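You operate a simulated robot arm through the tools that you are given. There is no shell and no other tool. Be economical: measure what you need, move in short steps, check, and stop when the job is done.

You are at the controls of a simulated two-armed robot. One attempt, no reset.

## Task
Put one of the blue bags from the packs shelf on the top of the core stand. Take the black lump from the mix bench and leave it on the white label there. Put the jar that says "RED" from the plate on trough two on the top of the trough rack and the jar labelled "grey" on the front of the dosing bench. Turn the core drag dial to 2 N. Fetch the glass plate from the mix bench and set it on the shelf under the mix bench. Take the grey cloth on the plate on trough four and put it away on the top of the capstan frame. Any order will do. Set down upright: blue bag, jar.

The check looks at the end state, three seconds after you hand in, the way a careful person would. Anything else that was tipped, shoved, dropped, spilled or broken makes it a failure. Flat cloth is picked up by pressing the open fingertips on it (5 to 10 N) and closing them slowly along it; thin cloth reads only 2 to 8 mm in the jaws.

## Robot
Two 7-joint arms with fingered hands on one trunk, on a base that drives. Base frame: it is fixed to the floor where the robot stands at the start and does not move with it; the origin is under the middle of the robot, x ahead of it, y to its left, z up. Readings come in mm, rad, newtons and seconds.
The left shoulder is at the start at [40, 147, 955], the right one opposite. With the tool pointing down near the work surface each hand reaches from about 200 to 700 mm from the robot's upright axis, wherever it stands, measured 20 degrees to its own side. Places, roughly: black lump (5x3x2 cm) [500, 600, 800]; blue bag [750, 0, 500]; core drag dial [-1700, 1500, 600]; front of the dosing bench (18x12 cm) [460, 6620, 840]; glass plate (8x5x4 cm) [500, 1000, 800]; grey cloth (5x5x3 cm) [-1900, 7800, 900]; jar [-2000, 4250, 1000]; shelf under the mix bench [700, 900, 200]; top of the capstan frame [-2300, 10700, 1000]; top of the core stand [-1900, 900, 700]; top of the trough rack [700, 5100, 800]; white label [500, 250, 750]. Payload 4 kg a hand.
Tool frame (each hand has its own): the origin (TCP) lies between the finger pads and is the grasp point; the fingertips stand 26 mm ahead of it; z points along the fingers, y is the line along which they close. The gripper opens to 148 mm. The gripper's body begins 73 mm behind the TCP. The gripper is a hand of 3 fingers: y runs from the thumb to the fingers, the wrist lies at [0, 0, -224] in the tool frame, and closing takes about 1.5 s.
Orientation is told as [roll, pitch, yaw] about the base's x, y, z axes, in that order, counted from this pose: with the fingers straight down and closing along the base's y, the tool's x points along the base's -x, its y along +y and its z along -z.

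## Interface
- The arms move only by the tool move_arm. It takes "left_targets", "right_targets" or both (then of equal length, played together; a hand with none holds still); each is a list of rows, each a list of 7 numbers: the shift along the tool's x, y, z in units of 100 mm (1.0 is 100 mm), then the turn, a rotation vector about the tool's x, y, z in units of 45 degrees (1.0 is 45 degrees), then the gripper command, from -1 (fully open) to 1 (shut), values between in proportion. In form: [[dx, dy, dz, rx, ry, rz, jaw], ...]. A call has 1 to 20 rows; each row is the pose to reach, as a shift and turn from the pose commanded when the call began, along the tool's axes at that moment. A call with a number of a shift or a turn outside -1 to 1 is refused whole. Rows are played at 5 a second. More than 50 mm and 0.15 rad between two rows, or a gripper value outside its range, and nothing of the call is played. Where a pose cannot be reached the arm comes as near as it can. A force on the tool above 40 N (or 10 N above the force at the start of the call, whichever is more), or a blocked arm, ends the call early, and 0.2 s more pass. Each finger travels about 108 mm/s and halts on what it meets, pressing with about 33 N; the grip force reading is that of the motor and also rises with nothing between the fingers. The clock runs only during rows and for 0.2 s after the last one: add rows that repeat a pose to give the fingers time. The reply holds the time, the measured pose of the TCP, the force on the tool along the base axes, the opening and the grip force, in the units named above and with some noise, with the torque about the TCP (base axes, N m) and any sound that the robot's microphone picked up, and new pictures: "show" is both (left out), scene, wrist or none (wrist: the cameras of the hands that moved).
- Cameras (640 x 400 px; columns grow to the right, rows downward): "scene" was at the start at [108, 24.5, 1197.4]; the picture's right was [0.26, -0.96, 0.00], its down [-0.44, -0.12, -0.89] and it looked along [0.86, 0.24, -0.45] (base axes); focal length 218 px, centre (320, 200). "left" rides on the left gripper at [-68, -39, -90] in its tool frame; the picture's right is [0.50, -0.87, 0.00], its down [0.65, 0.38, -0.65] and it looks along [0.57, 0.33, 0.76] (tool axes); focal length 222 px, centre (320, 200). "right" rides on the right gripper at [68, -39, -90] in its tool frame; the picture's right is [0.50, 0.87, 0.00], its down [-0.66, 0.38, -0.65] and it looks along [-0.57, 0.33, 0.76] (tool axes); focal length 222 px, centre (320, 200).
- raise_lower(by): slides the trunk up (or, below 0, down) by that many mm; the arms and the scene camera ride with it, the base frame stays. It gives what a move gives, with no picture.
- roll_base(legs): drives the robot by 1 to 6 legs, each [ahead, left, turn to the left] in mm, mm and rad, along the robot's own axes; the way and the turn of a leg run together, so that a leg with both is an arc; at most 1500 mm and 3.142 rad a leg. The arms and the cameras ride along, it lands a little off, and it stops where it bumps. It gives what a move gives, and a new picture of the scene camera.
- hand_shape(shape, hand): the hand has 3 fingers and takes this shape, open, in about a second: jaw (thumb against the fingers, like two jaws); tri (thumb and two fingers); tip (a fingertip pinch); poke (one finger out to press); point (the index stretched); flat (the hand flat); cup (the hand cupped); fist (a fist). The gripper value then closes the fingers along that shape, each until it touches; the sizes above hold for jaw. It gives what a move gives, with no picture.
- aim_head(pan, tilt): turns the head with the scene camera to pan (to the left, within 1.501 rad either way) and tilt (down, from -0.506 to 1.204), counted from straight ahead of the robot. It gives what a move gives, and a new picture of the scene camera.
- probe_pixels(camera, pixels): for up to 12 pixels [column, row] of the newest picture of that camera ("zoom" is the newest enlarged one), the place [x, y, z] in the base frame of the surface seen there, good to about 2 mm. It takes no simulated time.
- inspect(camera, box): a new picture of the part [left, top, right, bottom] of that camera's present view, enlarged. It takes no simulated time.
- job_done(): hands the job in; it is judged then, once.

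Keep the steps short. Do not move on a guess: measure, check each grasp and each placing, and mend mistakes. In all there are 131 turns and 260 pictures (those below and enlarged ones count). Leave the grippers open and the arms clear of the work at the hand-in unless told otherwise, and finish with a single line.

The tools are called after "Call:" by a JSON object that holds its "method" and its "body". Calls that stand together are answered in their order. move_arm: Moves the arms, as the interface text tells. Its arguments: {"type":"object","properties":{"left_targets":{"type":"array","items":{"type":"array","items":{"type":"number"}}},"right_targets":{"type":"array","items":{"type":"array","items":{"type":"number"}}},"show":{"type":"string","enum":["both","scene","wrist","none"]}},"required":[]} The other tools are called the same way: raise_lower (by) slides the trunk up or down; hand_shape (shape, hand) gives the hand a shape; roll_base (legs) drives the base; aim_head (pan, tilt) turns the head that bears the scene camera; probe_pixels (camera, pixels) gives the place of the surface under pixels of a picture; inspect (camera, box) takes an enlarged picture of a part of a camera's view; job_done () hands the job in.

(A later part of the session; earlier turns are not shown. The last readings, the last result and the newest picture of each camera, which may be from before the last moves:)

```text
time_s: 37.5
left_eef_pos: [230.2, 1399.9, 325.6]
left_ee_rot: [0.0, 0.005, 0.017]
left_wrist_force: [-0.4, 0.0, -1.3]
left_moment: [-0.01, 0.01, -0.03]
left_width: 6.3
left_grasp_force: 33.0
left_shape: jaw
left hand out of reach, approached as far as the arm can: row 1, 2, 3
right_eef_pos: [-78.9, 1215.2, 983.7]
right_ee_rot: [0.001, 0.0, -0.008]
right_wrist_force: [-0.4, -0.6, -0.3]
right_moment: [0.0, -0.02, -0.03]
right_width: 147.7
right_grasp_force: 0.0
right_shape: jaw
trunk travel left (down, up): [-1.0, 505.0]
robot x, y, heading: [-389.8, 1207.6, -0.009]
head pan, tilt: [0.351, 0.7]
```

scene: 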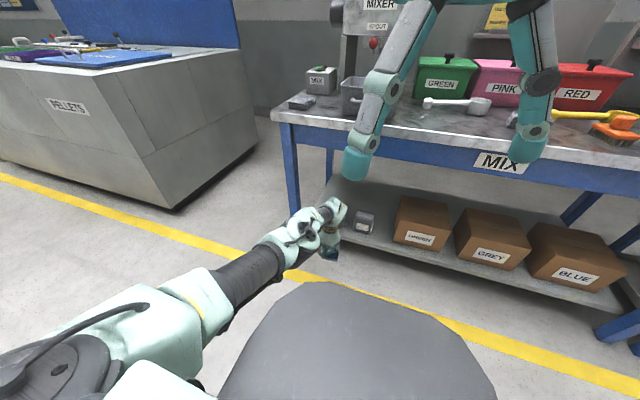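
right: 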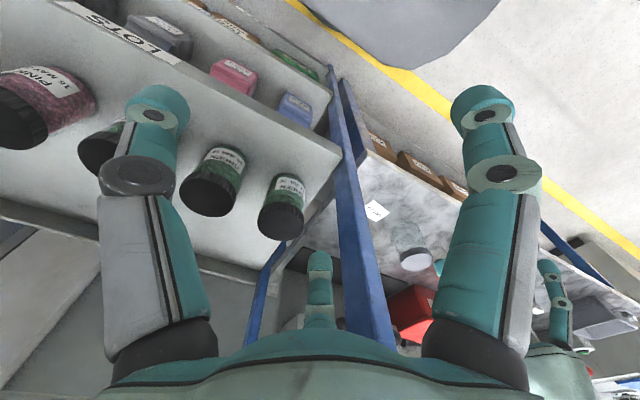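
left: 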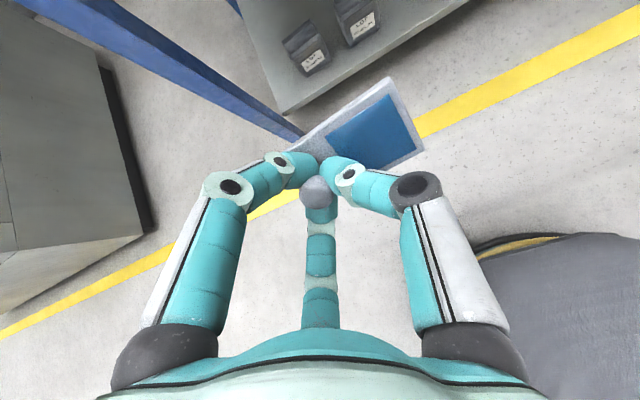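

Bin face is at y 2507, leaving an 860 mm gap. I pull the hand in 80 mm and lower to z of about 242, so all remaining travel is by the base.

Call:
{"method": "move_arm", "body": {"left_targets": [[0.4, 0, 0.1, 0, 0, 0, 1], [0.8, 0, 0.2, 0, 0, 0, 1], [0.8, 0, 0.5, 0, 0, 0, 1], [0.8, 0, 0.84, 0, 0, 0, 1], [0.8, 0, 0.84, 0, 0, 0, 1]], "show": "wrist"}}

```text
time_s: 38.7
left_eef_pos: [169.6, 1395.8, 226.8]
left_ee_rot: [0.003, 0.007, 0.017]
left_wrist_force: [-0.1, 1.0, 0.0]
left_moment: [0.01, -0.02, 0.03]
left_width: 6.5
left_grasp_force: 32.9
left_shape: jaw
left hand out of reach, approached as far as the arm can: row 1, 2, 3, 4, 5
right_eef_pos: [-77.7, 1215.5, 982.9]
right_ee_rot: [0.0, -0.001, -0.01]
right_wrist_force: [-0.5, 0.5, 0.1]
right_moment: [-0.01, -0.03, -0.02]
right_width: 148.0
right_grasp_force: 0.1
right_shape: jaw
trunk travel left (down, up): [-1.0, 505.0]
robot x, y, heading: [-386.4, 1204.6, -0.008]
head pan, tilt: [0.351, 0.7]
```

left: 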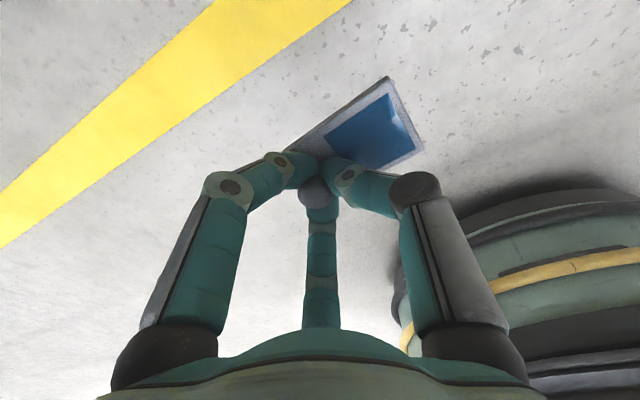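

Now I drive: left 990 mm, then turn right 1.27 rad in place, and check the pose.

Call:
{"method": "probe_pixels", "body": {"camera": "left", "pixels": [[520, 200], [600, 195], [450, 260], [410, 300], [560, 380]]}}

Call:
{"method": "roll_base", "body": {"legs": [[0, 990, 0], [0, 0, -1.27]]}}

```text
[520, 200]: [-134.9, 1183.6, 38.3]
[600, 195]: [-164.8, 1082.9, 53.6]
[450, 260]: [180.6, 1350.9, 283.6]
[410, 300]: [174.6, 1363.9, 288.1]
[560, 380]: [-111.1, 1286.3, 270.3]
```

```text
time_s: 47.0
left_eef_pos: [-42.4, 1703.2, 225.4]
left_ee_rot: [0.001, 0.003, -1.299]
left_wrist_force: [-0.3, -0.4, -0.2]
left_moment: [0.02, -0.02, -0.01]
left_width: 6.2
left_grasp_force: 33.1
left_shape: jaw
right_eef_pos: [-279.8, 1896.8, 982.9]
right_ee_rot: [0.002, 0.001, -1.324]
right_wrist_force: [0.8, -0.5, 0.6]
right_moment: [-0.01, 0.05, -0.01]
right_width: 147.9
right_grasp_force: 0.1
right_shape: jaw
trunk travel left (down, up): [-1.0, 505.0]
robot x, y, heading: [-366.1, 2198.3, -1.328]
head pan, tilt: [0.351, 0.7]
```

scene: 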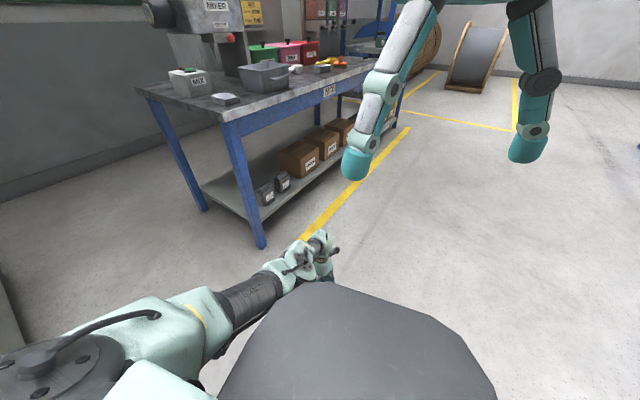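

Pose is as planned. I slide over along the bench end (TCP to about [575, 1715]) and check before entering.

Call:
{"method": "roll_base", "body": {"legs": [[136, 602, 0]]}}

```text
time_s: 49.8
left_eef_pos: [420.9, 1714.5, 224.7]
left_ee_rot: [-0.014, 0.01, -1.323]
left_wrist_force: [-0.1, 0.1, 0.0]
left_moment: [0.0, 0.0, 0.02]
left_width: 6.2
left_grasp_force: 33.9
left_shape: jaw
right_eef_pos: [199.5, 1908.9, 982.7]
right_ee_rot: [0.0, 0.0, -1.326]
right_wrist_force: [0.2, 0.1, -0.1]
right_moment: [-0.03, 0.0, 0.02]
right_width: 148.2
right_grasp_force: 0.1
right_shape: jaw
trunk travel left (down, up): [-1.0, 505.0]
robot x, y, heading: [113.1, 2209.3, -1.33]
head pan, tilt: [0.351, 0.7]
stopped in leg 1: the force on the tool passed its limit at 60 N (the readings are from after the stop); the commanded pose is now the measured one
```

scene: 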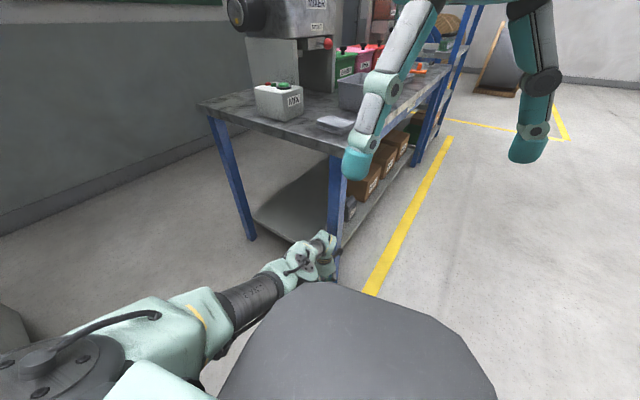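

The hand brushed the bench leg, which is wider than I took it for. I back off right away and check the plate and the bench.

Call:
{"method": "roll_base", "body": {"legs": [[-50, -30, 0]]}}

Call:
{"method": "inspect", "body": {"camera": "left", "box": [0, 0, 640, 400]}}

Call:
{"method": "inspect", "body": {"camera": "scene", "box": [190, 60, 460, 300]}}

```text
time_s: 50.7
left_eef_pos: [379.8, 1754.8, 225.3]
left_ee_rot: [-0.015, 0.009, -1.321]
left_wrist_force: [-0.4, -0.8, -0.1]
left_moment: [-0.01, -0.02, 0.0]
left_width: 6.3
left_grasp_force: 33.7
left_shape: jaw
right_eef_pos: [155.6, 1951.2, 983.7]
right_ee_rot: [0.004, 0.001, -1.326]
right_wrist_force: [0.2, 0.2, 0.2]
right_moment: [-0.04, -0.03, 0.01]
right_width: 147.7
right_grasp_force: 0.1
right_shape: jaw
trunk travel left (down, up): [-1.0, 505.0]
robot x, y, heading: [68.8, 2248.3, -1.326]
head pan, tilt: [0.351, 0.7]
```

scene: 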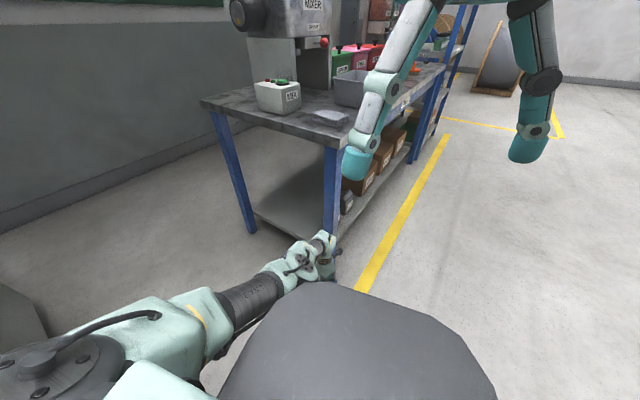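

```text
1.00 times, centred on (320, 200) of left (not enlarged: the box is as wide or as high as the picture)
```

zoom: 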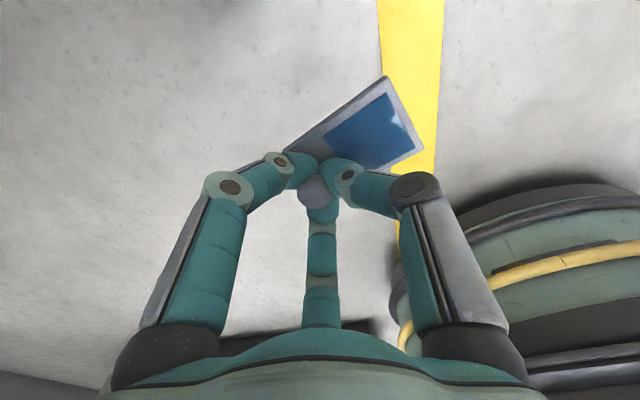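

```text
1.67 times, centred on (325, 180) of scene
```

zoom: 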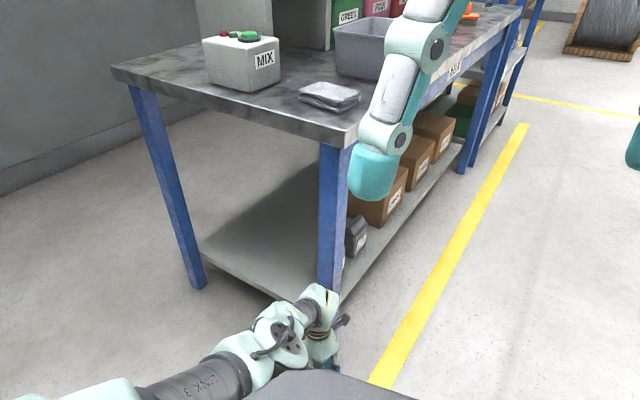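

The plate and bench are unharmed. I slide past the leg farther out (y about 1745).

Call:
{"method": "roll_base", "body": {"legs": [[57, 200, 0]]}}

Call:
{"method": "inspect", "body": {"camera": "left", "box": [0, 0, 640, 400]}}

```text
time_s: 52.3
left_eef_pos: [583.6, 1748.1, 223.9]
left_ee_rot: [-0.016, 0.012, -1.323]
left_wrist_force: [0.4, 0.5, 0.3]
left_moment: [-0.01, 0.01, 0.0]
left_width: 6.2
left_grasp_force: 32.7
left_shape: jaw
right_eef_pos: [362.5, 1942.5, 981.7]
right_ee_rot: [0.0, 0.004, -1.326]
right_wrist_force: [-0.1, 0.2, -0.2]
right_moment: [-0.04, 0.02, -0.04]
right_width: 147.9
right_grasp_force: 0.1
right_shape: jaw
trunk travel left (down, up): [-1.0, 505.0]
robot x, y, heading: [272.9, 2243.6, -1.327]
head pan, tilt: [0.351, 0.7]
```

scene: 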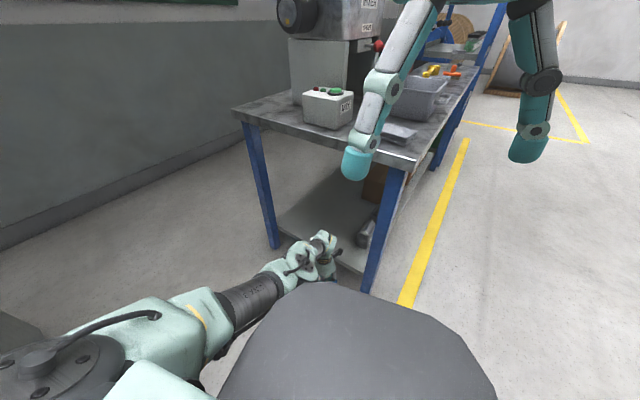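

```text
1.00 times, centred on (320, 200) of left (not enlarged: the box is as wide or as high as the picture)
```

zoom: 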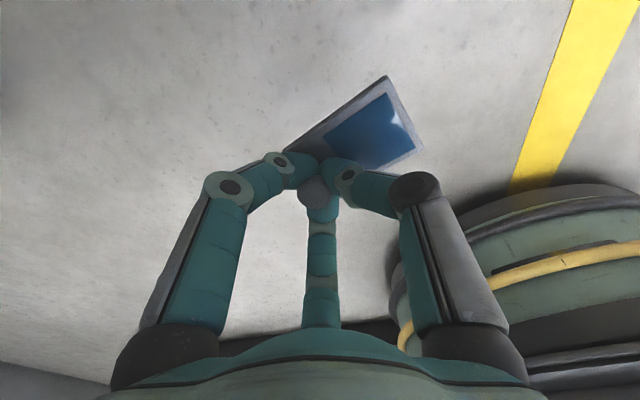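

Past the leg. Now I drive in over the shelf end to about [650, 1540].

Call:
{"method": "roll_base", "body": {"legs": [[218, 14, 0]]}}

Call:
{"method": "inspect", "body": {"camera": "left", "box": [0, 0, 640, 400]}}

```text
time_s: 54.0
left_eef_pos: [648.7, 1544.0, 224.9]
left_ee_rot: [-0.015, 0.012, -1.322]
left_wrist_force: [-0.7, -0.5, -0.6]
left_moment: [0.0, -0.01, -0.01]
left_width: 6.2
left_grasp_force: 32.8
left_shape: jaw
right_eef_pos: [425.5, 1737.9, 982.8]
right_ee_rot: [0.001, 0.001, -1.326]
right_wrist_force: [0.8, 0.2, -0.5]
right_moment: [0.0, 0.04, 0.01]
right_width: 148.1
right_grasp_force: 0.0
right_shape: jaw
trunk travel left (down, up): [-1.0, 505.0]
robot x, y, heading: [340.9, 2040.5, -1.326]
head pan, tilt: [0.351, 0.7]
```

scene: 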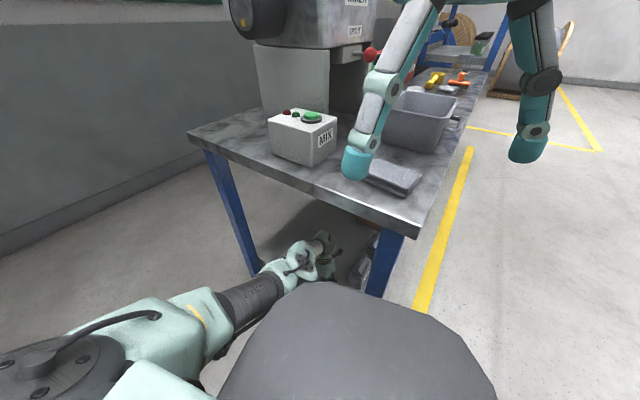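

```text
1.00 times, centred on (320, 200) of left (not enlarged: the box is as wide or as high as the picture)
```

zoom: 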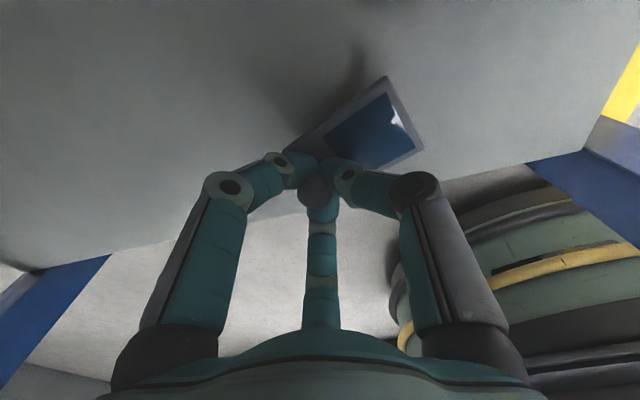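

The plate is over the shelf but near its end edge; I drive 35 mm deeper, then lower until contact.

Call:
{"method": "roll_base", "body": {"legs": [[35, 0, 0]]}}

Call:
{"method": "move_arm", "body": {"left_targets": [[0, 0, 0.08, 0, 0, 0, 1], [0, 0, 0.14, 0, 0, 0, 1], [0, 0, 0.17, 0, 0, 0, 1], [0, 0, 0.17, 0, 0, 0, 1]], "show": "wrist"}}

```text
time_s: 54.9
left_eef_pos: [656.2, 1511.0, 224.4]
left_ee_rot: [-0.015, 0.012, -1.325]
left_wrist_force: [-0.2, 0.3, -0.5]
left_moment: [0.03, -0.01, 0.0]
left_width: 5.9
left_grasp_force: 32.8
left_shape: jaw
right_eef_pos: [434.0, 1703.4, 982.2]
right_ee_rot: [0.001, 0.004, -1.328]
right_wrist_force: [-0.8, -0.5, 0.4]
right_moment: [0.04, 0.03, 0.01]
right_width: 147.7
right_grasp_force: 0.0
right_shape: jaw
trunk travel left (down, up): [-1.0, 505.0]
robot x, y, heading: [344.9, 2005.2, -1.327]
head pan, tilt: [0.351, 0.7]
```

scene: 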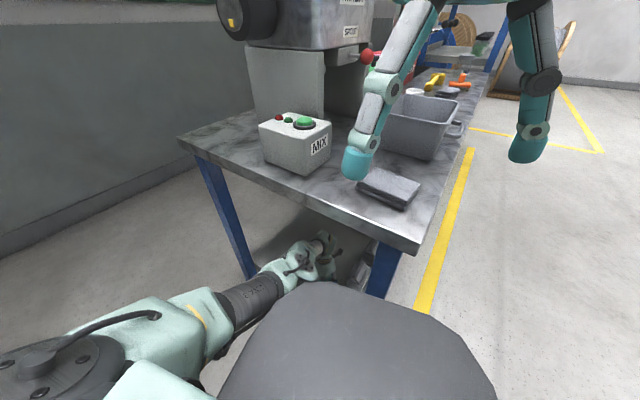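

```text
time_s: 55.9
left_eef_pos: [653.1, 1519.7, 212.6]
left_ee_rot: [-0.014, 0.011, -1.324]
left_wrist_force: [-0.1, 0.2, -1.4]
left_moment: [0.02, -0.02, 0.01]
left_width: 6.4
left_grasp_force: 33.5
left_shape: jaw
left hand out of reach, approached as far as the arm can: row 1, 2, 3, 4
right_eef_pos: [433.2, 1706.3, 983.0]
right_ee_rot: [-0.001, 0.003, -1.329]
right_wrist_force: [0.7, -0.3, -1.1]
right_moment: [0.0, -0.04, -0.03]
right_width: 147.9
right_grasp_force: 0.1
right_shape: jaw
trunk travel left (down, up): [-1.0, 505.0]
robot x, y, heading: [351.9, 2004.6, -1.329]
head pan, tilt: [0.351, 0.7]
```

left: 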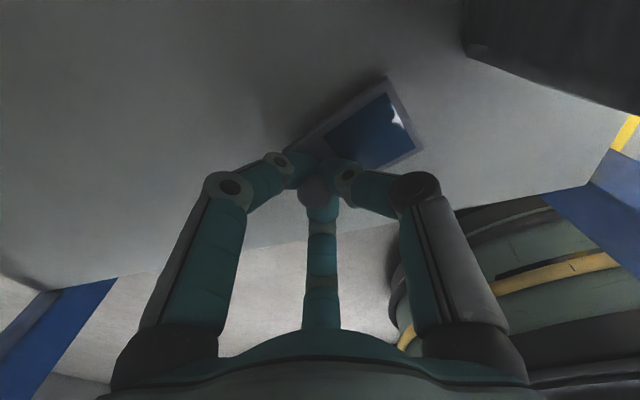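

At the arm's reach limit; I pull in 25 mm and lower 6 mm more to contact.

Call:
{"method": "move_arm", "body": {"left_targets": [[0.15, 0, 0.0, 0, 0, 0, 1], [0.2, 0, 0.03, 0, 0, 0, 1], [0.2, 0, 0.06, 0, 0, 0, 1], [0.2, 0, 0.06, 0, 0, 0, 1]], "show": "wrist"}}

```text
time_s: 56.9
left_eef_pos: [648.3, 1539.4, 205.3]
left_ee_rot: [-0.015, 0.011, -1.326]
left_wrist_force: [-0.1, -0.4, -0.4]
left_moment: [0.01, 0.0, 0.01]
left_width: 6.2
left_grasp_force: 32.8
left_shape: jaw
left hand out of reach, approached as far as the arm can: row 1
right_eef_pos: [434.8, 1704.9, 983.0]
right_ee_rot: [-0.001, 0.0, -1.328]
right_wrist_force: [0.0, 0.4, -0.8]
right_moment: [0.03, 0.04, -0.02]
right_width: 147.7
right_grasp_force: 0.1
right_shape: jaw
trunk travel left (down, up): [-1.0, 505.0]
robot x, y, heading: [347.5, 2009.6, -1.328]
head pan, tilt: [0.351, 0.7]
```

left: 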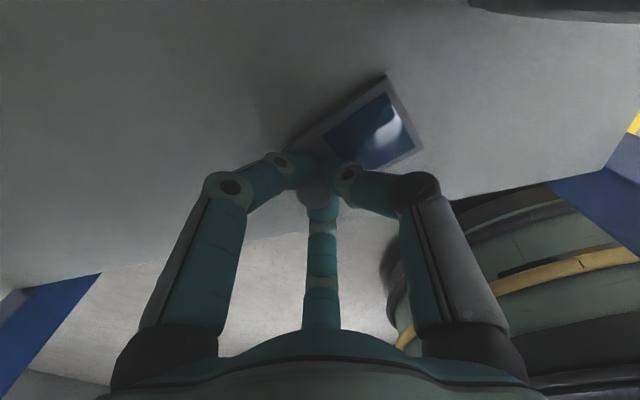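

No contact force yet. I probe the plate's top and the shelf beside it to find the gap.

Call:
{"method": "probe_pixels", "body": {"camera": "left", "pixels": [[390, 83], [418, 148], [365, 110], [400, 80], [430, 150], [350, 70], [300, 145], [470, 190], [250, 235]]}}

```text
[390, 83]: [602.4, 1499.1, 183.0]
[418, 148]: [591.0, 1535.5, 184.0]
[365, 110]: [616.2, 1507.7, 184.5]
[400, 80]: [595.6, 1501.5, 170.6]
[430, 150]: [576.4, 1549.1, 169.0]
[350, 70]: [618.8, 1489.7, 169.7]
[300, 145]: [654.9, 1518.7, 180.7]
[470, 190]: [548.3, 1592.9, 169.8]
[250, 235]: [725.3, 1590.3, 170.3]
```

Plate bottom is about 5 mm above the shelf. I lower slowly in 2 mm steps.

Call:
{"method": "move_arm", "body": {"left_targets": [[0.05, 0, 0.02, 0, 0, 0, 1], [0.06, 0, 0.04, 0, 0, 0, 1], [0.06, 0, 0.055, 0, 0, 0, 1], [0.06, 0, 0.055, 0, 0, 0, 1]], "show": "none"}}

Call:
{"method": "inspect", "body": {"camera": "left", "box": [240, 40, 480, 240]}}

```text
time_s: 57.9
left_eef_pos: [646.9, 1544.3, 202.5]
left_ee_rot: [-0.014, 0.006, -1.326]
left_wrist_force: [-0.8, 0.3, 24.0]
left_moment: [-0.13, -0.35, 0.01]
left_width: 6.5
left_grasp_force: 32.8
left_shape: jaw
right_eef_pos: [433.0, 1707.0, 983.1]
right_ee_rot: [0.003, -0.003, -1.329]
right_wrist_force: [-0.4, -0.2, -0.3]
right_moment: [0.02, -0.01, 0.02]
right_width: 147.8
right_grasp_force: 0.1
right_shape: jaw
trunk travel left (down, up): [-1.0, 505.0]
robot x, y, heading: [350.0, 2010.1, -1.329]
head pan, tilt: [0.351, 0.7]
```

```text
2.00 times, centred on (360, 140) of left
```

zoom: 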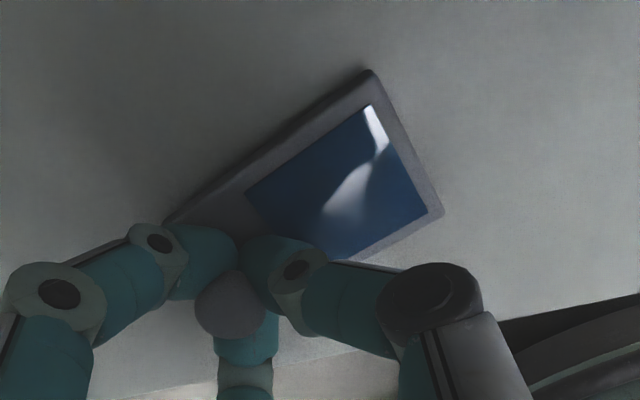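

Contact, 24 N. I ease up 2 mm, open, and rise 60 mm.

Call:
{"method": "move_arm", "body": {"left_targets": [[0, 0, -0.02, 0, 0, 0, 1], [0, 0, -0.02, 0, 0, 0, 0.8], [0, 0, -0.02, 0, 0, 0, 0.5], [0, 0, -0.02, 0, 0, 0, 0.2], [0, 0, -0.02, 0, 0, 0, 0.0], [0, 0, -0.02, 0, 0, 0, 0], [0, 0, -0.2, 0, 0, 0, 0], [0, 0, -0.4, 0, 0, 0, 0], [0, 0, -0.6, 0, 0, 0, 0]], "show": "wrist"}}

```text
time_s: 59.9
left_eef_pos: [648.5, 1544.3, 262.2]
left_ee_rot: [-0.016, 0.01, -1.327]
left_wrist_force: [0.0, -0.8, 0.3]
left_moment: [-0.01, -0.01, 0.01]
left_width: 73.5
left_grasp_force: 0.1
left_shape: jaw
right_eef_pos: [434.2, 1704.9, 983.7]
right_ee_rot: [0.002, 0.001, -1.328]
right_wrist_force: [-0.2, -0.7, 0.4]
right_moment: [-0.01, 0.03, -0.01]
right_width: 147.5
right_grasp_force: 0.0
right_shape: jaw
trunk travel left (down, up): [-1.0, 505.0]
robot x, y, heading: [351.4, 2002.4, -1.328]
head pan, tilt: [0.351, 0.7]
```

left: 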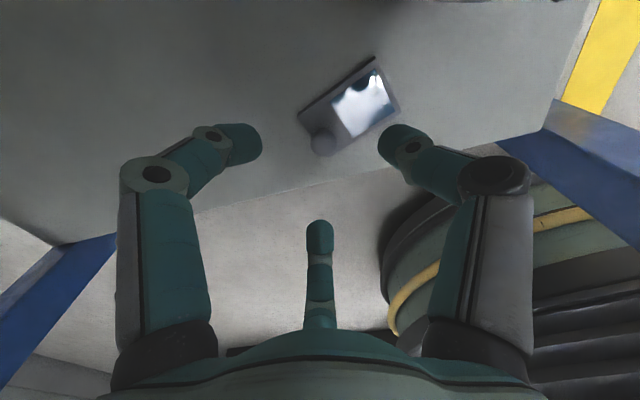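

The glass plate sits on the low shelf. I back out along the same way, then turn and drive to in front of the packs shelf (to about [-350, -170]).

Call:
{"method": "roll_base", "body": {"legs": [[-228, 0, 0], [-157, -631, 0], [0, 0, 1.328], [0, -1500, 0], [0, -890, 0]]}}

Call:
{"method": "raise_lower", "body": {"by": 124}}

Call:
{"method": "aim_head", "body": {"pan": 0.1, "tilt": 0.55}}

```text
time_s: 79.2
left_eef_pos: [170.7, 58.6, 261.1]
left_ee_rot: [-0.013, 0.012, 0.021]
left_wrist_force: [0.2, 0.1, 0.9]
left_moment: [-0.01, -0.05, -0.02]
left_width: 73.4
left_grasp_force: 0.1
left_shape: jaw
right_eef_pos: [-33.9, -112.5, 983.1]
right_ee_rot: [0.001, 0.002, 0.017]
right_wrist_force: [1.1, -0.9, -0.3]
right_moment: [0.03, -0.01, -0.01]
right_width: 147.8
right_grasp_force: 0.0
right_shape: jaw
trunk travel left (down, up): [-1.0, 505.0]
robot x, y, heading: [-344.3, -129.9, 0.02]
head pan, tilt: [0.351, 0.7]
```

scene: 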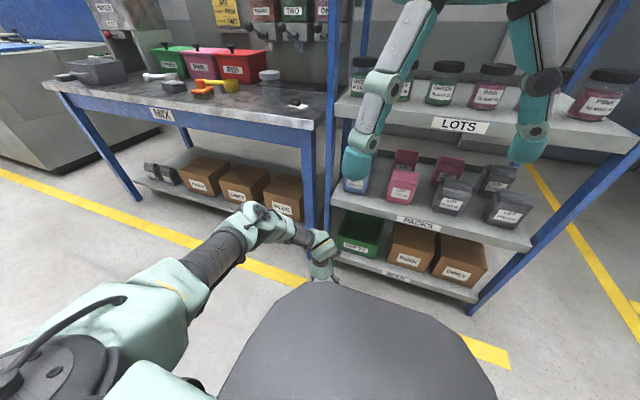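

```text
time_s: 80.8
left_eef_pos: [171.2, 59.0, 384.8]
left_ee_rot: [-0.013, 0.01, 0.02]
left_wrist_force: [0.7, -0.5, -0.1]
left_moment: [0.01, 0.02, 0.0]
left_width: 73.5
left_grasp_force: 0.0
left_shape: jaw
right_eef_pos: [-34.6, -114.0, 1105.9]
right_ee_rot: [-0.001, 0.002, 0.014]
right_wrist_force: [0.4, 0.2, -0.4]
right_moment: [0.03, -0.01, -0.04]
right_width: 148.1
right_grasp_force: 0.1
right_shape: jaw
trunk travel left (down, up): [-125.0, 381.0]
robot x, y, heading: [-347.8, -129.9, 0.015]
head pan, tilt: [0.351, 0.7]
```

```text
time_s: 81.5
left_eef_pos: [171.2, 58.8, 385.7]
left_ee_rot: [-0.016, 0.011, 0.02]
left_wrist_force: [0.0, -0.1, 0.1]
left_moment: [-0.04, -0.04, 0.01]
left_width: 73.7
left_grasp_force: 0.1
left_shape: jaw
right_eef_pos: [-35.3, -113.7, 1106.4]
right_ee_rot: [0.001, 0.001, 0.016]
right_wrist_force: [-0.2, -1.0, -0.2]
right_moment: [-0.03, 0.02, -0.01]
right_width: 147.9
right_grasp_force: 0.0
right_shape: jaw
trunk travel left (down, up): [-125.0, 381.0]
robot x, y, heading: [-349.7, -128.2, 0.018]
head pan, tilt: [0.099, 0.55]
```

scene: 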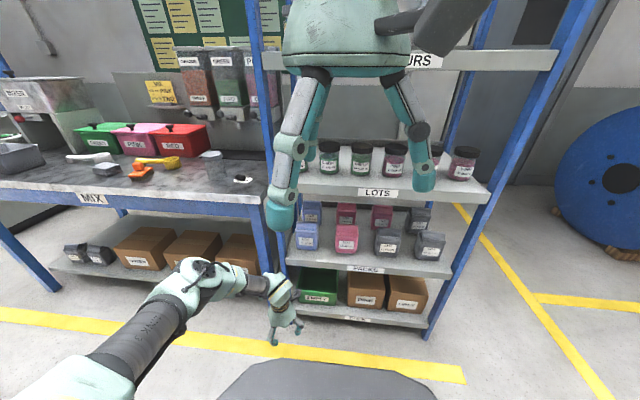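

Blue bags are at (306, 235) in front and (311, 212) behind. I enlarge and probe.

Call:
{"method": "inspect", "body": {"camera": "scene", "box": [270, 150, 430, 290]}}

Call:
{"method": "probe_pixels", "body": {"camera": "scene", "pixels": [[306, 226], [306, 240], [297, 240], [317, 240], [306, 260], [302, 250], [327, 250], [337, 240], [325, 192], [312, 210], [276, 240], [325, 197]]}}

```text
2.86 times, centred on (350, 220) of scene
```

zoom: 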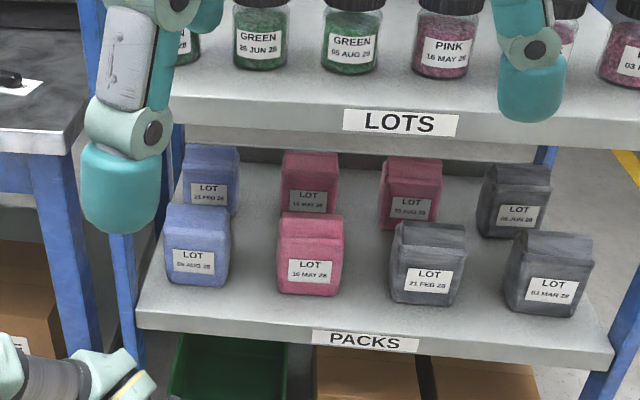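

```text
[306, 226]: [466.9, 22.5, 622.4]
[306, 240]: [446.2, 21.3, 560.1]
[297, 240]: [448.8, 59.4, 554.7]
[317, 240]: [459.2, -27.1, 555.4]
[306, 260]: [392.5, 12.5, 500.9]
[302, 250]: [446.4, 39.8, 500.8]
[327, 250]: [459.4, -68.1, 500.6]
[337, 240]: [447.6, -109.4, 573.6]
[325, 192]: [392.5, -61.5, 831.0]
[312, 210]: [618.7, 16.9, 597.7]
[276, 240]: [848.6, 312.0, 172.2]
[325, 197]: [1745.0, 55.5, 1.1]
```

The bag stands on the shelf (z 501) at x from 446, y about -25..62, top about 632, with the upper shelf at about 800. I'll take it with the left hand horizontal, thumb right, fingers left. First I tilt the hand up in free space.

Call:
{"method": "move_arm", "body": {"left_targets": [[0, 0, -0.15, 0, -0.17, 0, -0.6], [0, 0, -0.3, 0, -0.34, 0, -0.6], [0, 0, -0.45, 0, -0.51, 0, -0.6], [0, 0, -0.6, 0, -0.68, 0, -0.6], [0, 0, -0.75, 0, -0.84, 0, -0.6], [0, 0, -0.9, 0, -1.0, 0, -0.6], [0, 0, -0.9, 0, -1.0, 0, -0.6]], "show": "none"}}

Call:
{"method": "move_arm", "body": {"left_targets": [[-0.12, 0, -0.1, 0, -0.17, 0, -0.6], [-0.24, 0, -0.2, 0, -0.34, 0, -0.6], [-0.36, 0, -0.3, 0, -0.51, 0, -0.6], [-0.48, 0, -0.4, 0, -0.68, 0, -0.6], [-0.6, 0, -0.5, 0, -0.84, 0, -0.6], [-0.7, 0, -0.6, 0, -1.0, 0, -0.6], [-0.7, 0, -0.6, 0, -1.0, 0, -0.6]], "show": "both"}}

```text
time_s: 83.1
left_eef_pos: [172.0, 58.5, 437.4]
left_ee_rot: [-0.017, -0.455, 0.029]
left_wrist_force: [0.3, 0.5, -0.6]
left_moment: [0.02, 0.03, 0.0]
left_width: 118.2
left_grasp_force: 0.0
left_shape: jaw
left hand out of reach, approached as far as the arm can: row 4, 5, 6, 7
right_eef_pos: [-34.4, -113.2, 1105.6]
right_ee_rot: [0.0, 0.002, 0.016]
right_wrist_force: [0.1, -0.2, -0.2]
right_moment: [-0.02, 0.0, -0.03]
right_width: 147.9
right_grasp_force: 0.1
right_shape: jaw
trunk travel left (down, up): [-125.0, 381.0]
robot x, y, heading: [-346.2, -130.8, 0.019]
head pan, tilt: [0.099, 0.55]
```

```text
time_s: 84.9
left_eef_pos: [366.4, -77.5, 488.0]
left_ee_rot: [0.032, -0.969, -0.012]
left_wrist_force: [-41.2, -1.4, 7.8]
left_moment: [0.23, -0.54, 1.16]
left_width: 102.8
left_grasp_force: 0.0
left_shape: jaw
left hand out of reach, approached as far as the arm can: row 1, 2, 3, 4, 5, 6, 7
right_eef_pos: [-38.8, -112.1, 1106.8]
right_ee_rot: [-0.003, -0.002, 0.019]
right_wrist_force: [-0.2, 0.0, -0.9]
right_moment: [0.0, 0.01, 0.0]
right_width: 148.0
right_grasp_force: 0.1
right_shape: jaw
trunk travel left (down, up): [-125.0, 381.0]
robot x, y, heading: [-345.9, -126.3, 0.018]
head pan, tilt: [0.099, 0.55]
stopped in row 7 (left hand): the arm was blocked; the commanded pose is now the measured one
```

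scene: 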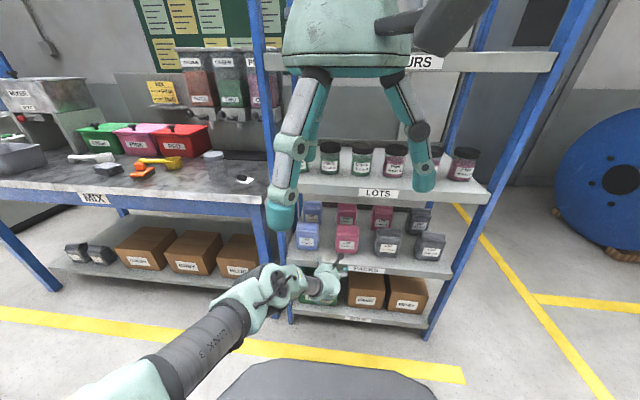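
left: 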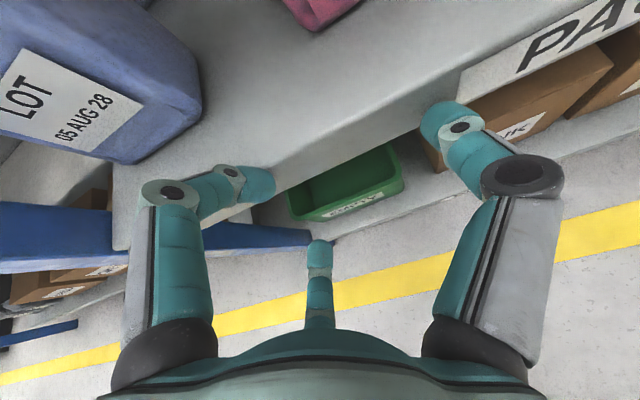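

The arm strayed and touched the shelf edge (41 N). I back the base off at once.

Call:
{"method": "roll_base", "body": {"legs": [[-250, 0, 0]]}}

Call:
{"method": "inspect", "body": {"camera": "scene", "box": [250, 100, 450, 300]}}

```text
time_s: 86.8
left_eef_pos: [118.5, -76.1, 491.2]
left_ee_rot: [0.042, -0.977, -0.014]
left_wrist_force: [-0.7, -0.5, -0.5]
left_moment: [0.0, -0.01, 0.01]
left_width: 118.2
left_grasp_force: 0.1
left_shape: jaw
right_eef_pos: [-290.7, -115.9, 1106.0]
right_ee_rot: [0.0, 0.001, 0.022]
right_wrist_force: [-0.2, 0.0, 0.5]
right_moment: [-0.01, -0.01, -0.01]
right_width: 147.8
right_grasp_force: 0.1
right_shape: jaw
trunk travel left (down, up): [-125.0, 381.0]
robot x, y, heading: [-596.4, -131.7, 0.028]
head pan, tilt: [0.099, 0.55]
```

scene: 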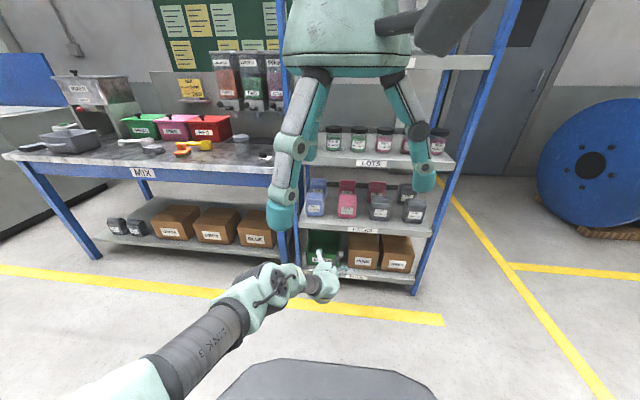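

```text
2.00 times, centred on (350, 200) of scene
```

zoom: 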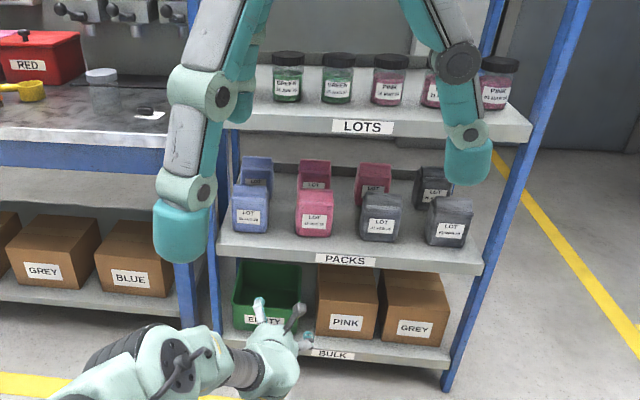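

All bags are upright and unmoved. The hand now points 56° forward, which suits. I raise the trunk 80 mm and measure the post and bag edges.

Call:
{"method": "raise_lower", "body": {"by": 80}}

Call:
{"method": "probe_pixels", "body": {"camera": "scene", "pixels": [[281, 220], [296, 240], [291, 240], [308, 208], [323, 208], [315, 197], [338, 205], [309, 210], [315, 214], [322, 213], [340, 218], [345, 190]]}}

```text
time_s: 87.9
left_eef_pos: [118.4, -76.4, 571.3]
left_ee_rot: [0.042, -0.976, -0.014]
left_wrist_force: [-1.4, -0.5, -0.4]
left_moment: [0.02, 0.03, -0.01]
left_width: 118.1
left_grasp_force: 0.1
left_shape: jaw
right_eef_pos: [-289.1, -116.3, 1186.4]
right_ee_rot: [0.001, 0.002, 0.021]
right_wrist_force: [-0.2, -0.6, 0.3]
right_moment: [-0.01, 0.01, -0.02]
right_width: 148.2
right_grasp_force: 0.0
right_shape: jaw
trunk travel left (down, up): [-205.0, 301.0]
robot x, y, heading: [-602.0, -132.8, 0.028]
head pan, tilt: [0.099, 0.55]
```

```text
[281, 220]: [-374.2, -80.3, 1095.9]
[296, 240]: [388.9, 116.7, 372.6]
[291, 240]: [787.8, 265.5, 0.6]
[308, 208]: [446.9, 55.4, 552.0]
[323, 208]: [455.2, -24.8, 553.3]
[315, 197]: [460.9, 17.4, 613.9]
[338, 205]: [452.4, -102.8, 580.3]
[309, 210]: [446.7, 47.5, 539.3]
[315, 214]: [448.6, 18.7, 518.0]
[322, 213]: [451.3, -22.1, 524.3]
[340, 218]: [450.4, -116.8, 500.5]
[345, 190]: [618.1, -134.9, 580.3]
```

Bag spans y -28..60 (centre 16); the post is at y 117 and the pink bag starts near -59. I set the opening to 108 mm and line up at x of about 300.

Call:
{"method": "roll_base", "body": {"legs": [[185, 107, -0.028]]}}

Call:
{"method": "move_arm", "body": {"left_targets": [[0, 0, 0, 0, 0, 0, -0.46], [0, 0, 0, 0, 0, 0, -0.46]], "show": "wrist"}}

```text
time_s: 89.6
left_eef_pos: [304.9, 7.2, 570.4]
left_ee_rot: [0.042, -0.975, -0.051]
left_wrist_force: [-0.4, 0.1, -0.6]
left_moment: [-0.02, -0.04, -0.01]
left_width: 118.3
left_grasp_force: 0.1
left_shape: jaw
right_eef_pos: [-103.7, -18.6, 1186.9]
right_ee_rot: [0.001, 0.003, -0.012]
right_wrist_force: [0.2, 0.2, 0.1]
right_moment: [-0.02, 0.02, -0.02]
right_width: 147.7
right_grasp_force: 0.0
right_shape: jaw
trunk travel left (down, up): [-205.0, 301.0]
robot x, y, heading: [-415.2, -24.1, -0.008]
head pan, tilt: [0.099, 0.55]
```

scene: 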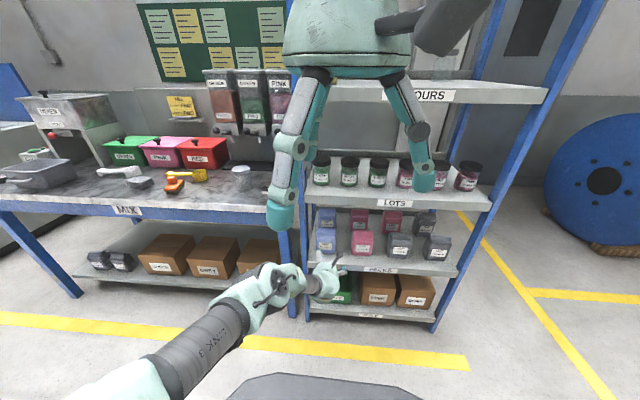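

```text
time_s: 90.2
left_eef_pos: [305.7, 6.2, 570.6]
left_ee_rot: [0.043, -0.976, -0.051]
left_wrist_force: [-0.6, 0.6, -0.4]
left_moment: [-0.02, 0.02, 0.0]
left_width: 108.5
left_grasp_force: 0.0
left_shape: jaw
right_eef_pos: [-103.2, -18.8, 1186.8]
right_ee_rot: [0.001, 0.002, -0.011]
right_wrist_force: [0.4, 0.0, -0.9]
right_moment: [0.02, 0.02, 0.0]
right_width: 147.6
right_grasp_force: 0.2
right_shape: jaw
trunk travel left (down, up): [-205.0, 301.0]
robot x, y, heading: [-416.0, -26.7, -0.012]
head pan, tilt: [0.099, 0.55]
```

left: 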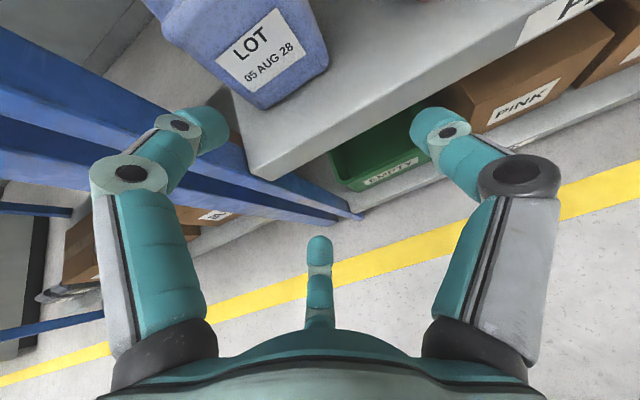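

The hand points straight along +x. I drive in 120 mm with a 12 mm correction to the left, then check.

Call:
{"method": "roll_base", "body": {"legs": [[120, 12, 0]]}}

Call:
{"method": "inspect", "body": {"camera": "left", "box": [0, 0, 640, 400]}}

```text
time_s: 91.5
left_eef_pos: [424.7, 16.1, 570.3]
left_ee_rot: [0.042, -0.976, -0.05]
left_wrist_force: [-0.1, 0.5, 0.1]
left_moment: [0.0, -0.01, -0.03]
left_width: 108.2
left_grasp_force: 0.0
left_shape: jaw
right_eef_pos: [14.7, -9.2, 1186.1]
right_ee_rot: [0.004, 0.003, -0.016]
right_wrist_force: [-0.2, -0.3, -0.2]
right_moment: [0.01, 0.01, 0.0]
right_width: 147.8
right_grasp_force: 0.1
right_shape: jaw
trunk travel left (down, up): [-205.0, 301.0]
robot x, y, heading: [-296.7, -18.6, -0.012]
head pan, tilt: [0.099, 0.55]
```

scene: 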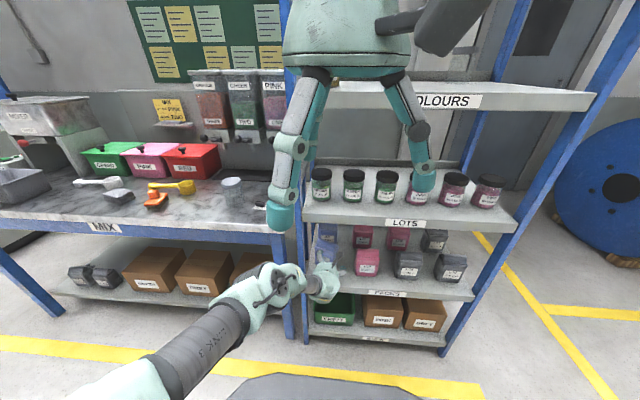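

```text
1.00 times, centred on (320, 200) of left (not enlarged: the box is as wide or as high as the picture)
```

zoom: 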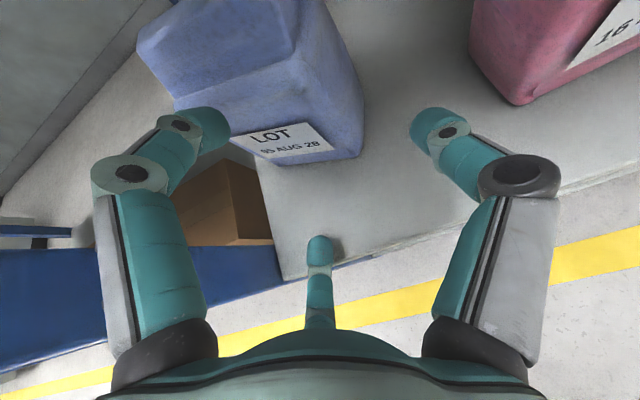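

I probe fingertips and bag edges in this view to verify the fingers will straddle the bag.

Call:
{"method": "probe_pixels", "body": {"camera": "left", "pixels": [[205, 125], [225, 130], [437, 125], [412, 130], [320, 245], [345, 150], [360, 130], [240, 140], [180, 100], [150, 60], [310, 60], [490, 60]]}}

```text
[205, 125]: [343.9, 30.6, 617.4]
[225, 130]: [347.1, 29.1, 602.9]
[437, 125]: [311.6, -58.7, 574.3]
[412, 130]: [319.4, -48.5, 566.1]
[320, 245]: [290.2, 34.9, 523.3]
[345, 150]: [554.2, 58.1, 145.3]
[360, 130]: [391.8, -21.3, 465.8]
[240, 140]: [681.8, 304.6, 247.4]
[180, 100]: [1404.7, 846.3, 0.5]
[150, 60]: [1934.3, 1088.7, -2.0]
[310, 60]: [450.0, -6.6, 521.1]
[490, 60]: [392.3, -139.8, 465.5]
```

Call:
{"method": "probe_pixels", "body": {"camera": "zoom", "pixels": [[205, 125], [225, 130], [437, 125], [412, 130], [320, 245], [345, 150], [360, 130], [240, 140], [185, 95], [150, 50], [310, 60], [490, 60]]}}

```text
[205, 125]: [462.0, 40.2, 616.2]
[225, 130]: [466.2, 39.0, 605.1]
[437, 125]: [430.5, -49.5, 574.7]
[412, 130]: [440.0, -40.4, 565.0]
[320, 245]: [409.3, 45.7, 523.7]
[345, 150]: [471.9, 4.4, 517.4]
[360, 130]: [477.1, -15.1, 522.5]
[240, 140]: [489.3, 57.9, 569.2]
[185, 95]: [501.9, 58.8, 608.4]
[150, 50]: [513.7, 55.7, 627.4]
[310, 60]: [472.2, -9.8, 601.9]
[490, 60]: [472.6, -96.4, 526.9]
```

The hand is a three-jaw: thumb at the right, fingers at upper and lower left. To straddle the bag it must open fully and sit further left, so I measure the hand's width at the knuckles and the post's edges.

Call:
{"method": "probe_pixels", "body": {"camera": "zoom", "pixels": [[160, 360], [115, 250], [120, 175], [540, 250], [520, 175], [480, 360], [320, 310], [100, 260], [230, 260], [110, 390], [280, 140], [265, 150]]}}

Call:
{"method": "probe_pixels", "body": {"camera": "scene", "pixels": [[304, 250], [300, 250], [307, 250], [303, 220], [318, 238], [330, 232], [318, 225]]}}

Call:
{"method": "inspect", "body": {"camera": "scene", "box": [260, 190, 420, 310]}}

```text
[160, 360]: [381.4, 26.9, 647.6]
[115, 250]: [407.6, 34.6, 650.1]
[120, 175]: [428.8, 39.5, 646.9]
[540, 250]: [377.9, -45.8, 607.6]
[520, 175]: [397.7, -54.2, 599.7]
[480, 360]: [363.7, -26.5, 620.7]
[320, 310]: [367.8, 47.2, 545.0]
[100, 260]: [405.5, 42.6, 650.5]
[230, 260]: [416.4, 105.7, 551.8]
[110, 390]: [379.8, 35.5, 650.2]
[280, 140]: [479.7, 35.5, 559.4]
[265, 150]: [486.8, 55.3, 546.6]
```

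```text
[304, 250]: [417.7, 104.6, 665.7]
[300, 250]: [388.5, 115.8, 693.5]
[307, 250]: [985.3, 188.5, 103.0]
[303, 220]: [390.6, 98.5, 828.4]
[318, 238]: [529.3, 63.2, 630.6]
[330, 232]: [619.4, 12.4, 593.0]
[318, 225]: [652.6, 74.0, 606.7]
```

```text
3.33 times, centred on (340, 250) of scene
```

zoom: 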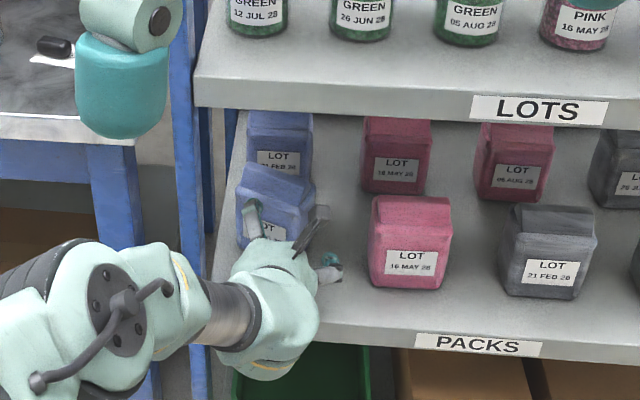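

The upper finger has nudged the front blue bag back and turned it slightly. It's the bag I'm taking, but I back off 130 mm and re-measure it.

Call:
{"method": "roll_base", "body": {"legs": [[-130, 0, 0]]}}

Call:
{"method": "move_arm", "body": {"left_targets": [[0, 0, 0, 0, 0, 0, -1], [0, 0, 0, 0, 0, 0, -1]], "show": "wrist"}}

Call:
{"method": "inspect", "body": {"camera": "scene", "box": [280, 180, 380, 280]}}

```text
time_s: 92.7
left_eef_pos: [295.8, 17.8, 571.0]
left_ee_rot: [0.043, -0.976, -0.053]
left_wrist_force: [0.1, 0.1, -0.7]
left_moment: [0.0, -0.02, 0.01]
left_width: 108.0
left_grasp_force: 0.0
left_shape: jaw
right_eef_pos: [-114.7, -6.6, 1187.0]
right_ee_rot: [0.0, 0.002, -0.015]
right_wrist_force: [-0.4, -0.1, -0.6]
right_moment: [0.0, 0.02, 0.01]
right_width: 147.8
right_grasp_force: 0.0
right_shape: jaw
trunk travel left (down, up): [-205.0, 301.0]
robot x, y, heading: [-426.8, -14.9, -0.01]
head pan, tilt: [0.099, 0.55]
```

scene: 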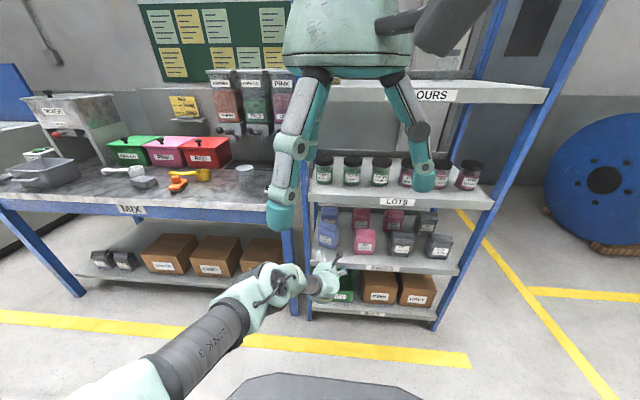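

```text
time_s: 93.3
left_eef_pos: [295.1, 18.5, 572.2]
left_ee_rot: [0.042, -0.978, -0.051]
left_wrist_force: [-0.2, 0.2, -0.7]
left_moment: [0.04, 0.0, 0.0]
left_width: 148.1
left_grasp_force: 0.1
left_shape: jaw
right_eef_pos: [-115.1, -7.2, 1187.0]
right_ee_rot: [0.002, 0.001, -0.015]
right_wrist_force: [-0.6, -0.1, -0.8]
right_moment: [0.02, -0.05, 0.0]
right_width: 147.9
right_grasp_force: 0.1
right_shape: jaw
trunk travel left (down, up): [-205.0, 301.0]
robot x, y, heading: [-425.3, -13.5, -0.015]
head pan, tilt: [0.099, 0.55]
```

left: 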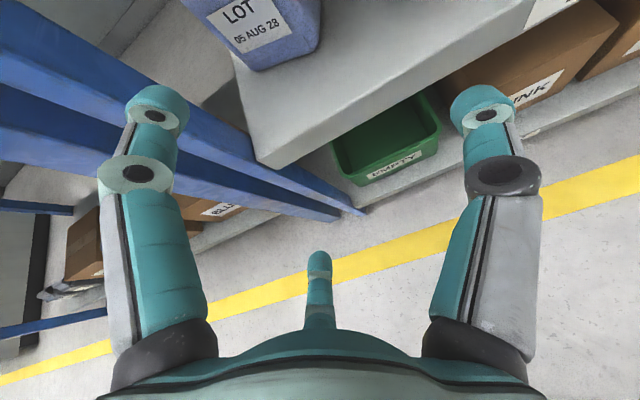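

```text
4.00 times, centred on (330, 230) of scene
```

zoom: 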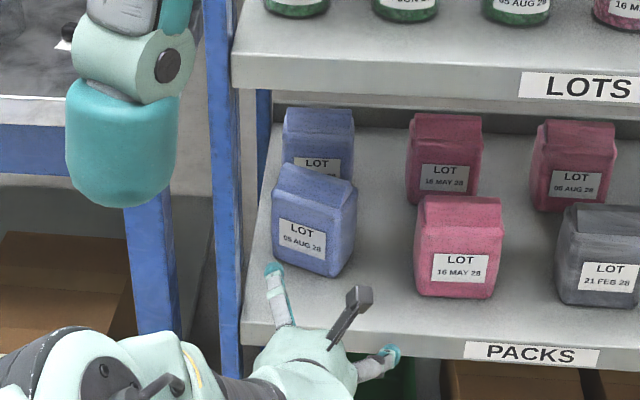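

Call:
{"method": "probe_pixels", "body": {"camera": "zoom", "pixels": [[277, 225], [330, 262], [334, 274], [352, 225], [350, 250], [300, 250], [345, 200], [290, 180], [330, 195], [310, 160], [425, 250], [500, 250]]}}

```text
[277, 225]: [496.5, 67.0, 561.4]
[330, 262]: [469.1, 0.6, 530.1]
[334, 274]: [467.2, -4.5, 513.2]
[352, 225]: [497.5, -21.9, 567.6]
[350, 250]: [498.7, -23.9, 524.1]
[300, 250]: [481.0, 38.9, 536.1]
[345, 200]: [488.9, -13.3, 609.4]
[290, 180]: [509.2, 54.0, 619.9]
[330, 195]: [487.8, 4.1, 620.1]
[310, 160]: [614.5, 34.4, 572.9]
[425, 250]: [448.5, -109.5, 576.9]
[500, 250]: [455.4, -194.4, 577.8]
```

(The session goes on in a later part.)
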